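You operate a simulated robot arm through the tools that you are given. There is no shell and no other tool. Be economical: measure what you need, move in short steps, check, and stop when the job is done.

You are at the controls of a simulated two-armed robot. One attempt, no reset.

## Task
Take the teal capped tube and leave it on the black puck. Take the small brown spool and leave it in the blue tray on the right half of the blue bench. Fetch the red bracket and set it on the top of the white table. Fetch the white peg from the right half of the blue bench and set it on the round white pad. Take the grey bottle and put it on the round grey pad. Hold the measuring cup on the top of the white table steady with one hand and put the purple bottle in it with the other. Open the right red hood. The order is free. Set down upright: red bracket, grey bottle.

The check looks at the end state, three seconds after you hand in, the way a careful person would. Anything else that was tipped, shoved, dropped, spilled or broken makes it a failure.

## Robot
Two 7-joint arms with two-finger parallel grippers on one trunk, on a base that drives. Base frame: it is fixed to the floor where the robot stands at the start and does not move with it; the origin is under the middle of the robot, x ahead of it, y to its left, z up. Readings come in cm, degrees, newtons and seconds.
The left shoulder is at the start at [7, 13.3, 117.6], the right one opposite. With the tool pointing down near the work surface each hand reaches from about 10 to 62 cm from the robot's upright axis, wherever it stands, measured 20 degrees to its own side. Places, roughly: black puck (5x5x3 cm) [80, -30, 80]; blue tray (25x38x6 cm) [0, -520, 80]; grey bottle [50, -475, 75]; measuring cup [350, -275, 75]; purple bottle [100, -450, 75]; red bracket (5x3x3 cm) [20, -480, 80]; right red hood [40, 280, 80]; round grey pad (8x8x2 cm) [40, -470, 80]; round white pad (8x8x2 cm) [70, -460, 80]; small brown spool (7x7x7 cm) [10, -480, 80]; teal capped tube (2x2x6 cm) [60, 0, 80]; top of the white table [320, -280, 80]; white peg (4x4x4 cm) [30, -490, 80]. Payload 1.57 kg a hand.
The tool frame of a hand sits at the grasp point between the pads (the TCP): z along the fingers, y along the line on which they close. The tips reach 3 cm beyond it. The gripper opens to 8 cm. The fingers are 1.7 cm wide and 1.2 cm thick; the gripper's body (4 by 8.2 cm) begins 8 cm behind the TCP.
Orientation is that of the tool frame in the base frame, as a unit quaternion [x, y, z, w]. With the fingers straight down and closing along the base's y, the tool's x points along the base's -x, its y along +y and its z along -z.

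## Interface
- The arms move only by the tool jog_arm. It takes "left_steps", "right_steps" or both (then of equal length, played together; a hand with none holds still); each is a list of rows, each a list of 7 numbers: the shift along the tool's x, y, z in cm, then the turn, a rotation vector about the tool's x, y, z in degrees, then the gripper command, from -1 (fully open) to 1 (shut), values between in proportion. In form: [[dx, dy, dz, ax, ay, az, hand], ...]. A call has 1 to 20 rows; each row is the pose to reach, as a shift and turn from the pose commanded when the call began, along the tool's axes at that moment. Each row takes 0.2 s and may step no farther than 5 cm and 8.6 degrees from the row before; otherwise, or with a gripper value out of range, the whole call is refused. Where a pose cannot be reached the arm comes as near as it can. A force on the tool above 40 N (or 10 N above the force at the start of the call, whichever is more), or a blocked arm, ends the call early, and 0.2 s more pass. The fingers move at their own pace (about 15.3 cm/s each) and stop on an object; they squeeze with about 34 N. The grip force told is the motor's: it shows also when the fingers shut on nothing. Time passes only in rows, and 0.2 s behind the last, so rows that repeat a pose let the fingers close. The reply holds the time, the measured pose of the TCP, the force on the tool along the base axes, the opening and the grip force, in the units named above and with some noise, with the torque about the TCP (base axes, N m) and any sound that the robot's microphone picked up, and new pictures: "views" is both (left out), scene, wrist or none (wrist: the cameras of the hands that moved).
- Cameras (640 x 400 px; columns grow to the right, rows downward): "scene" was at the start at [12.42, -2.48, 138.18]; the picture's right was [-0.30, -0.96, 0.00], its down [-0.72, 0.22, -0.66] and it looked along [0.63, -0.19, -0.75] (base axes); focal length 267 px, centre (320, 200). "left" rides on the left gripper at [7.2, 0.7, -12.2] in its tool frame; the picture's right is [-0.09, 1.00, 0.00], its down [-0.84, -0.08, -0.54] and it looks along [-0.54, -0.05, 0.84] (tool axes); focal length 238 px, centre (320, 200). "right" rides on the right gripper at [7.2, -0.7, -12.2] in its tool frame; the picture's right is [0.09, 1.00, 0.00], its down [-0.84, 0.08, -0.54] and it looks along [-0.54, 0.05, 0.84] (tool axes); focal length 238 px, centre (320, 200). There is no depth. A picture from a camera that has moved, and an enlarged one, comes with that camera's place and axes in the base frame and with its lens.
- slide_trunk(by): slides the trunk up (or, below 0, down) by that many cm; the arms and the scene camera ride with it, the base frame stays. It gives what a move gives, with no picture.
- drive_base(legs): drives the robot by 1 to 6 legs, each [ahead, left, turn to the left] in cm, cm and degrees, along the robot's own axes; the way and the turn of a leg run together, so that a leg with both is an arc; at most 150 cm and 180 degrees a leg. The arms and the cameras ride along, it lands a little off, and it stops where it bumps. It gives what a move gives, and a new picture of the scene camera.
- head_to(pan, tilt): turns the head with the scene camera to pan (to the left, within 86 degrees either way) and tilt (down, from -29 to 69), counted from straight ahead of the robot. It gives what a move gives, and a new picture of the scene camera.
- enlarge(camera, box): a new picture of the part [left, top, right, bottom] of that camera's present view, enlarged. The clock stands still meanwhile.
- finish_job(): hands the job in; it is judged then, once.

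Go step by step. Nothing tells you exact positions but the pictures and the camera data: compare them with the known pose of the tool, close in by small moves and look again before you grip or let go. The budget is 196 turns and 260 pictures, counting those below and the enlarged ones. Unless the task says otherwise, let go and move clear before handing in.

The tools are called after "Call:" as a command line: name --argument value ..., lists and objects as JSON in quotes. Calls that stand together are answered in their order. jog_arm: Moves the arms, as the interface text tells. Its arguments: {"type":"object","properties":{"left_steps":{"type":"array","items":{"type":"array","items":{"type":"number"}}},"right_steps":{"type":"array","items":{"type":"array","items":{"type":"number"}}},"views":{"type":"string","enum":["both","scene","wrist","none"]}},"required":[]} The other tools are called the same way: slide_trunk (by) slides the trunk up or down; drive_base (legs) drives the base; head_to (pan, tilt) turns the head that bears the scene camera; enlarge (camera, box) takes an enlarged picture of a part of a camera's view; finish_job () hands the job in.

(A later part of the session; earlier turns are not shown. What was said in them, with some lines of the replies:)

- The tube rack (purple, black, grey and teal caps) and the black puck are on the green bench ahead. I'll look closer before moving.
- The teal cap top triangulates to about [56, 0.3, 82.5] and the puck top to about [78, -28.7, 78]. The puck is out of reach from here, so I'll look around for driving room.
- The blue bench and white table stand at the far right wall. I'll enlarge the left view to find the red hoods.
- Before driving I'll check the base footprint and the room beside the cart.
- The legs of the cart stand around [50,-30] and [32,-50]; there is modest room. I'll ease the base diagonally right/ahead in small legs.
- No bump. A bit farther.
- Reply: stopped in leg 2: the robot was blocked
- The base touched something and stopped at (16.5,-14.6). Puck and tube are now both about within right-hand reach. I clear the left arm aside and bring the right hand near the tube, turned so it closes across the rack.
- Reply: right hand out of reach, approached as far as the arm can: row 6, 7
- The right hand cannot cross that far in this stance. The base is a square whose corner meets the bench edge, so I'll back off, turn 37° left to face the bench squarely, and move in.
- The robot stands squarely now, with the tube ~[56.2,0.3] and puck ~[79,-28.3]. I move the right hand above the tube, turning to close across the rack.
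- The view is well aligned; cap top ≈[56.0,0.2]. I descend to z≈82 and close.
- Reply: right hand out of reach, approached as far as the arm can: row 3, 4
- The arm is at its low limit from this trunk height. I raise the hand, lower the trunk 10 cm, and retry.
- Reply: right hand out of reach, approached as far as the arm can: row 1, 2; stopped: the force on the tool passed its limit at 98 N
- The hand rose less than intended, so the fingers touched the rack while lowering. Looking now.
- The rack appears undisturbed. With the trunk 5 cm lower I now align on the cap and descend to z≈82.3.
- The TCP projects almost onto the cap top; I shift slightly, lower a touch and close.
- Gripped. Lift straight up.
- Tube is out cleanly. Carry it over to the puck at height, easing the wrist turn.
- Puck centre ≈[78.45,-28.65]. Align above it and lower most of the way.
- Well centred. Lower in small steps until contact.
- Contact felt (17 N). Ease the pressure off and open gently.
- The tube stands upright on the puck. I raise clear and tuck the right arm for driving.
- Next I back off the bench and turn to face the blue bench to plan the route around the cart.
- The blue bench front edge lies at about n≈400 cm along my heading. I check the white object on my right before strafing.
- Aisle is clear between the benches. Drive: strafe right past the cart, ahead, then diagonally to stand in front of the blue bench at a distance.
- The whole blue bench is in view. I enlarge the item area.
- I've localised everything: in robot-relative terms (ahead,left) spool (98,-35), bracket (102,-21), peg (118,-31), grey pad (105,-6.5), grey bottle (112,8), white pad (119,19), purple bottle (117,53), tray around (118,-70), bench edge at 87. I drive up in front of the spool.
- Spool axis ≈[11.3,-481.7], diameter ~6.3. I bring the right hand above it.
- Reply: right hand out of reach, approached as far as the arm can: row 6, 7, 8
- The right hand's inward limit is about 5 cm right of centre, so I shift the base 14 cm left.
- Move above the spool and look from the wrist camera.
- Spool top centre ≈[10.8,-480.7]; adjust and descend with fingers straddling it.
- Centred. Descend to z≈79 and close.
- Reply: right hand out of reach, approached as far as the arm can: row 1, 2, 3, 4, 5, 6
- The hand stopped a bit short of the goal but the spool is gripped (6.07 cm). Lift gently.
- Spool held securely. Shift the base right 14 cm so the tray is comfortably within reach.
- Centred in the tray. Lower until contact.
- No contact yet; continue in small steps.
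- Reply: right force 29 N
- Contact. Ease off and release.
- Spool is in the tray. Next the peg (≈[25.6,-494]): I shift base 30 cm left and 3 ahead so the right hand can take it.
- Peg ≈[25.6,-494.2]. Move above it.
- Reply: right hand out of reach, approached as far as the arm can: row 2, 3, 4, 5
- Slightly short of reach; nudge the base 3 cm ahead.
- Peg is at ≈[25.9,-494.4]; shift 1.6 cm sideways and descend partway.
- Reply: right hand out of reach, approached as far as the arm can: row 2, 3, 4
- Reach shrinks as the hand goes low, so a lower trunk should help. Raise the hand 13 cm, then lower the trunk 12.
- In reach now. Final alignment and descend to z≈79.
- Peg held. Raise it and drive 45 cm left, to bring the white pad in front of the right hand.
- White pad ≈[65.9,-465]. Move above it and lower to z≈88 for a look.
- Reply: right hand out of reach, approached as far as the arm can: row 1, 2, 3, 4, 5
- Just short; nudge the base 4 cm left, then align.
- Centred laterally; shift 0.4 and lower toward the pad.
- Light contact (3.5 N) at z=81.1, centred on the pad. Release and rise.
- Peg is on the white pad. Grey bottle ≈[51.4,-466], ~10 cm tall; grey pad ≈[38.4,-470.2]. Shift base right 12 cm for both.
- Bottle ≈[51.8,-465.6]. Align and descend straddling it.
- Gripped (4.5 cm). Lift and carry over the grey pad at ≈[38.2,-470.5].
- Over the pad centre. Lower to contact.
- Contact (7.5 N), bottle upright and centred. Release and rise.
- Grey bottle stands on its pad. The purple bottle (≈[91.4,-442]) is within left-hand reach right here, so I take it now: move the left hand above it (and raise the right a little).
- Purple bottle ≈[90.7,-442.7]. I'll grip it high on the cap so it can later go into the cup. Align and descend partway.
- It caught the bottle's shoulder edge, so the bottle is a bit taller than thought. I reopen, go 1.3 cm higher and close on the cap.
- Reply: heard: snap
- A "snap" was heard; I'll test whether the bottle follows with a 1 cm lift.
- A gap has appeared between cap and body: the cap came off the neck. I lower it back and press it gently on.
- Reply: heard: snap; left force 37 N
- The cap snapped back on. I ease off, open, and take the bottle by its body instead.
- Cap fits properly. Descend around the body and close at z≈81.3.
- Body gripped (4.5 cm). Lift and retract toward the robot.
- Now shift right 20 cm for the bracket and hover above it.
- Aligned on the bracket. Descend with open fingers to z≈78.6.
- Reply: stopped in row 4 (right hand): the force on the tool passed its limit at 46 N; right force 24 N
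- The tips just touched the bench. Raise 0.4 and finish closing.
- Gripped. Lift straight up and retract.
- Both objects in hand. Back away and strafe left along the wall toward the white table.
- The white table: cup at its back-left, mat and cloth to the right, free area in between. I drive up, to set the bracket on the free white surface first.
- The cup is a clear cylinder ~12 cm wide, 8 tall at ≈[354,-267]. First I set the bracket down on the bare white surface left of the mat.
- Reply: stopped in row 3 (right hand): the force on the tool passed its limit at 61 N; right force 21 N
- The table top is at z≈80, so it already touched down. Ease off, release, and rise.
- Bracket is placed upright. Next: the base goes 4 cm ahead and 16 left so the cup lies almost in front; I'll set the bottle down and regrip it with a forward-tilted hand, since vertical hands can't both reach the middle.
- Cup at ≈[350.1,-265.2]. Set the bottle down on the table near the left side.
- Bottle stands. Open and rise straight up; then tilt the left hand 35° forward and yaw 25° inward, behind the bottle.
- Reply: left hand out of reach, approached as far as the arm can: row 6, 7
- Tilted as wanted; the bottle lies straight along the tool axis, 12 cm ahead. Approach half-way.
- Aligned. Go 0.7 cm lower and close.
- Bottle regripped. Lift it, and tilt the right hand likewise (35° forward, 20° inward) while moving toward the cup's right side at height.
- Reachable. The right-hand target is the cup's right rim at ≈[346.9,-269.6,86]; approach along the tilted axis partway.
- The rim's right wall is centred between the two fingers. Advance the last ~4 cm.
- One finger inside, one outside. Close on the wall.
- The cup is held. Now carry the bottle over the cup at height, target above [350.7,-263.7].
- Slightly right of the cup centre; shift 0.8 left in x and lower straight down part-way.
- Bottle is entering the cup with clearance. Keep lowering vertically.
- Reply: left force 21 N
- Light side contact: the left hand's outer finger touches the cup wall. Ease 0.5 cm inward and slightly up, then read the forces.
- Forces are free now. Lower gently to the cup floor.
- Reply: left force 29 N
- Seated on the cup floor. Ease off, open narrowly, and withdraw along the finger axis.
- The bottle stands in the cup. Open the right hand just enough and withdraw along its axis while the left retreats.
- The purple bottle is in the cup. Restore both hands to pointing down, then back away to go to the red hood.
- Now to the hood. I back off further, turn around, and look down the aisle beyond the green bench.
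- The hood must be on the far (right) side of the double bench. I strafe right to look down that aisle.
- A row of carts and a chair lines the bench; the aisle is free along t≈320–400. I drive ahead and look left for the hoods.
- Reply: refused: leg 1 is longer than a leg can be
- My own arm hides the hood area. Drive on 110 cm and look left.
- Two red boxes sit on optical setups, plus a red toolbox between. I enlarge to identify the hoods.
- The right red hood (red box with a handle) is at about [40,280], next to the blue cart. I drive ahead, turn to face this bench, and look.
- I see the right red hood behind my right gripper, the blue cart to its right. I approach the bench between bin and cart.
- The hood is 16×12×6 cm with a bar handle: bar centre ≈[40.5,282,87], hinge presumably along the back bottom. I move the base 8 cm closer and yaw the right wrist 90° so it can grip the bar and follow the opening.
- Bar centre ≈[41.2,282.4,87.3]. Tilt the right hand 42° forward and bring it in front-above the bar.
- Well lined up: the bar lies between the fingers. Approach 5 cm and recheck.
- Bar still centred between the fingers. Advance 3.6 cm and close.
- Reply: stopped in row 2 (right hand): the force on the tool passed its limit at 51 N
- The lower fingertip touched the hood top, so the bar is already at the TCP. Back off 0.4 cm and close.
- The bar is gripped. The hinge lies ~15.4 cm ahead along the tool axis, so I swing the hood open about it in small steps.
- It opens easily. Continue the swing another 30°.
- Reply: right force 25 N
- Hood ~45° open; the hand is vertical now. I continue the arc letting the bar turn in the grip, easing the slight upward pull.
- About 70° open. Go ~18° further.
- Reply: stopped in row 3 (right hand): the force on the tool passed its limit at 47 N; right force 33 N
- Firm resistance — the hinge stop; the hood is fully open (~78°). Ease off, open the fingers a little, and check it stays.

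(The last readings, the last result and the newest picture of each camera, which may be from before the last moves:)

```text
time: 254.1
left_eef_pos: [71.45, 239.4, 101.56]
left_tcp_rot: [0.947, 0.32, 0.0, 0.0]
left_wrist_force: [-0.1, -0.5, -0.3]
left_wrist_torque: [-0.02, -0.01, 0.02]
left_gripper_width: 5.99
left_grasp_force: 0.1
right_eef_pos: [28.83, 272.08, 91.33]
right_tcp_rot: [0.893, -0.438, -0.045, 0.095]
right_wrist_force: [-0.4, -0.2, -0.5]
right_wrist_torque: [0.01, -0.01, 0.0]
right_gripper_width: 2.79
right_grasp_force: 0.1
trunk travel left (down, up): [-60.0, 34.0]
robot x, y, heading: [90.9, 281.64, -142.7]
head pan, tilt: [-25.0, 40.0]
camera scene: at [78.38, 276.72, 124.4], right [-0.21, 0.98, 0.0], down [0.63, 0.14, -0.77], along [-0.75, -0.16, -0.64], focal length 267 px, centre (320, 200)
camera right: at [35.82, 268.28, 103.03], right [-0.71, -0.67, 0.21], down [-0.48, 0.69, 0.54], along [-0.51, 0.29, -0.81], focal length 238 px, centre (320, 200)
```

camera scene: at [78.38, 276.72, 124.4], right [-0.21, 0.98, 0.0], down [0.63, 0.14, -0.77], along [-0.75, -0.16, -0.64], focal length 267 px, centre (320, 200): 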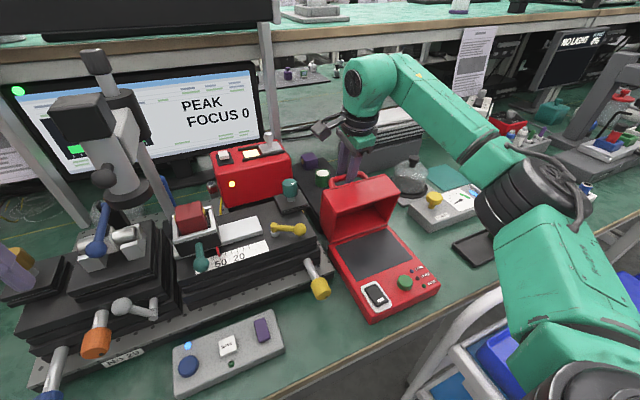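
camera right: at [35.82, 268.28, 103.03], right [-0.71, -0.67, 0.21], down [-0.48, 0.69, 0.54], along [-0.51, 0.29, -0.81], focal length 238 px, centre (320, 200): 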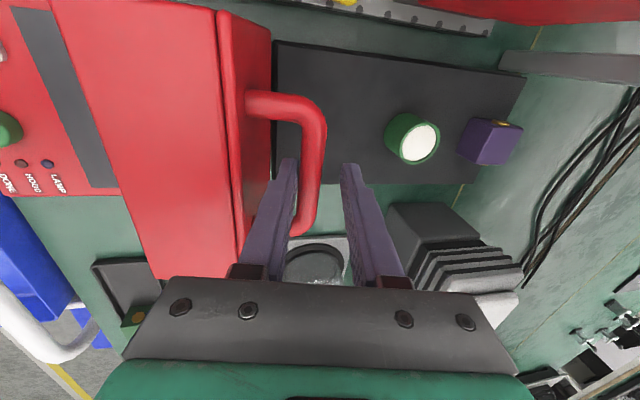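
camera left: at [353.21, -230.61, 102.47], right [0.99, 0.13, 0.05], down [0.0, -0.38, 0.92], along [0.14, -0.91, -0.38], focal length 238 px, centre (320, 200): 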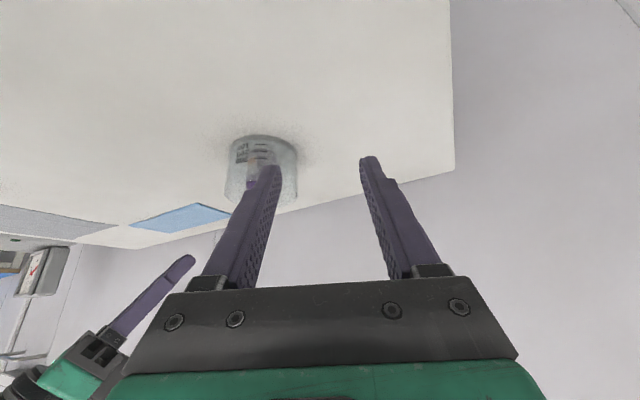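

I test whether it will swing farther by pushing the bar lightly backward with the loose fingers.

Call:
jog_arm --right_steps '[[0, 0.6, 0.3, 0, 0, 0, 0.3], [0, 1.2, 0.6, 0, 0, 0, 0.3], [0, 1.8, 0.9, 0, 0, 0, 0.3], [0, 2.4, 1.2, 0, 0, 0, 0.3]]'

```text
time: 255.1
left_eef_pos: [72.17, 240.01, 102.03]
left_tcp_rot: [0.947, 0.32, -0.003, 0.001]
left_wrist_force: [-0.4, -0.3, -0.3]
left_wrist_torque: [0.0, -0.02, 0.01]
left_gripper_width: 6.0
left_grasp_force: 0.1
right_eef_pos: [27.5, 271.29, 91.16]
right_tcp_rot: [0.892, -0.439, -0.046, 0.096]
right_wrist_force: [27.5, 20.8, 6.9]
right_wrist_torque: [0.35, -0.45, -0.27]
right_gripper_width: 5.6
right_grasp_force: 15.9
trunk travel left (down, up): [-60.0, 34.0]
robot x, y, heading: [91.21, 281.71, -142.8]
head pan, tilt: [-25.0, 40.0]
camera scene: at [79.29, 277.35, 124.52], right [-0.21, 0.98, 0.0], down [0.62, 0.13, -0.77], along [-0.75, -0.17, -0.64], focal length 267 px, centre (320, 200)
camera right: at [34.53, 267.39, 102.91], right [-0.72, -0.67, 0.21], down [-0.48, 0.69, 0.55], along [-0.51, 0.29, -0.81], focal length 238 px, centre (320, 200)
```

scene: 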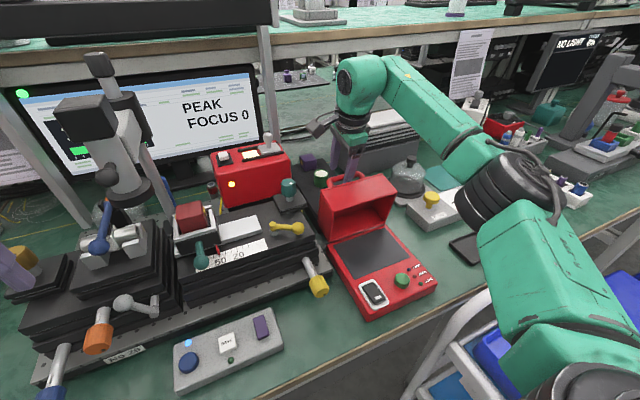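
right: 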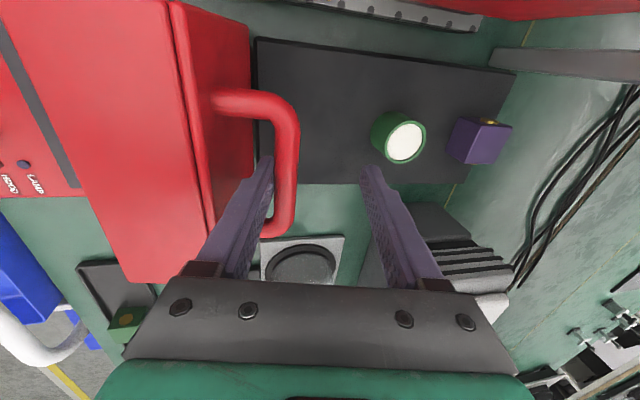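

It's at a hard stop — fully open. Relieve the push, then withdraw along the finger axis.

Call:
jog_arm --right_steps '[[0, -1.2, -0.6, 0, 0, 0, 0.1], [0, -1.9, -1, 0, 0, 0, 0.1], [0, -1.9, -1, 0, 0, 0, 0.1], [0, -1.9, -3, 0, 0, 0, 0.1], [0, -1.9, -6, 0, 0, 0, 0.1], [0, -1.9, -10, 0, 0, 0, 0.1]]'

```text
time: 256.5
left_eef_pos: [71.56, 239.49, 101.68]
left_tcp_rot: [0.948, 0.32, 0.0, 0.0]
left_wrist_force: [0.1, 0.4, -0.5]
left_wrist_torque: [0.0, 0.0, 0.02]
left_gripper_width: 6.0
left_grasp_force: 0.1
right_eef_pos: [30.15, 272.88, 100.43]
right_tcp_rot: [0.893, -0.438, -0.046, 0.097]
right_wrist_force: [-0.9, 0.0, -0.2]
right_wrist_torque: [-0.01, 0.0, 0.0]
right_gripper_width: 3.61
right_grasp_force: 0.0
trunk travel left (down, up): [-60.0, 34.0]
robot x, y, heading: [90.67, 282.25, -142.7]
head pan, tilt: [-25.0, 40.0]
camera scene: at [78.51, 276.76, 124.42], right [-0.21, 0.98, 0.0], down [0.63, 0.14, -0.77], along [-0.75, -0.16, -0.64], focal length 267 px, centre (320, 200)
camera right: at [37.24, 269.19, 112.04], right [-0.71, -0.67, 0.21], down [-0.48, 0.69, 0.54], along [-0.51, 0.29, -0.81], focal length 238 px, centre (320, 200)
```

scene: 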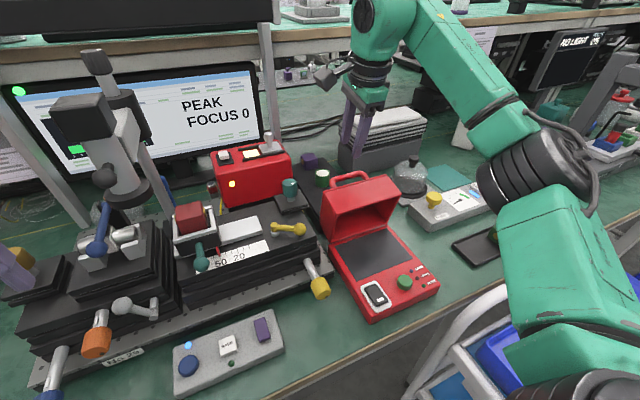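
right: 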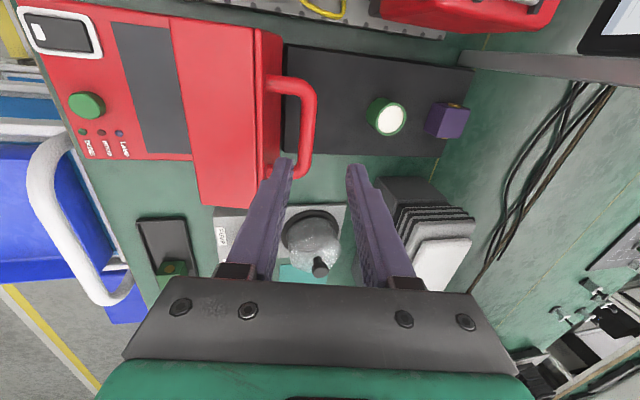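

The hood stays open by itself. Raise and back off a little, then verify.

Call:
jog_arm --right_steps '[[0, 0, -4, 0, 0, 0, 0.1], [0, 0, -6, 0, 0, 0, 0.1]]' --views "none"

Call:
drive_base --legs '[[-20, 0, 0]]'

```text
time: 257.1
left_eef_pos: [71.56, 239.55, 101.71]
left_tcp_rot: [0.947, 0.32, 0.0, -0.001]
left_wrist_force: [0.5, 0.9, 0.2]
left_wrist_torque: [0.0, 0.01, -0.06]
left_gripper_width: 6.02
left_grasp_force: 0.1
right_eef_pos: [31.03, 273.76, 106.08]
right_tcp_rot: [0.893, -0.437, -0.046, 0.095]
right_wrist_force: [0.2, -0.1, -0.3]
right_wrist_torque: [-0.01, 0.04, -0.01]
right_gripper_width: 3.58
right_grasp_force: 0.0
trunk travel left (down, up): [-60.0, 34.0]
robot x, y, heading: [90.59, 281.88, -142.7]
head pan, tilt: [-25.0, 40.0]
```

```text
time: 258.6
left_eef_pos: [87.23, 251.55, 101.56]
left_tcp_rot: [0.948, 0.318, 0.001, -0.001]
left_wrist_force: [-0.1, -0.5, 0.1]
left_wrist_torque: [0.03, 0.03, 0.0]
left_gripper_width: 5.98
left_grasp_force: 0.0
right_eef_pos: [46.83, 285.88, 105.95]
right_tcp_rot: [0.892, -0.44, -0.046, 0.094]
right_wrist_force: [1.3, -0.4, -0.2]
right_wrist_torque: [0.0, 0.02, 0.0]
right_gripper_width: 3.61
right_grasp_force: 0.1
trunk travel left (down, up): [-60.0, 34.0]
robot x, y, heading: [106.95, 293.78, -142.9]
head pan, tilt: [-25.0, 40.0]
camera scene: at [94.24, 288.82, 124.4], right [-0.21, 0.98, 0.0], down [0.63, 0.13, -0.77], along [-0.75, -0.16, -0.64], focal length 267 px, centre (320, 200)
```

scene: 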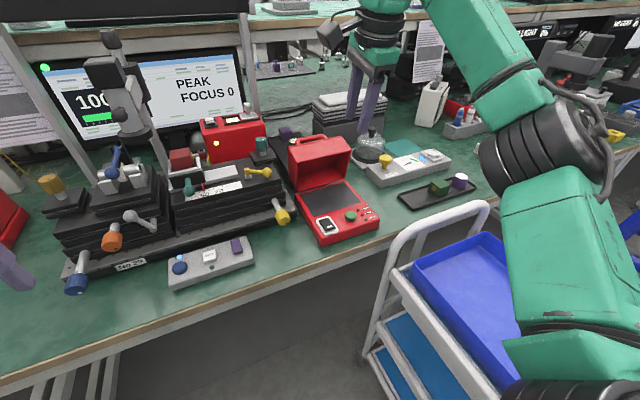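

The right red hood stands open, both hands are clear and all the items are placed, so I hand in.

Call:
finish_job

```text
The job is handed in.
```

I carried out all seven tasks and handed the job in; the result of the check hasn't come back.

- **Teal capped tube:** standing upright on the black puck.
- **Small brown spool:** in the blue tray.
- **Red bracket:** upright on the white table.
- **White peg:** on the round white pad.
- **Grey bottle:** upright on the round grey pad.
- **Purple bottle:** in the measuring cup, which I held by its rim while lowering the bottle in.
- **Right red hood:** open to its stop, and it stays open by itself.

Three contacts along the way could count against the result:

- **Purple bottle cap:** it came off when I first gripped the bottle by it. I pressed it back on, heard it snap, and then carried the bottle by its body.
- **Tube rack:** lowering the trunk at the start pressed the fingers onto the rack with a 98 N peak. It looked undisturbed afterwards.
- **First drive:** the base bumped into something and stopped while I was moving toward the green bench. I took it to be the bench edge and saw nothing shifted.
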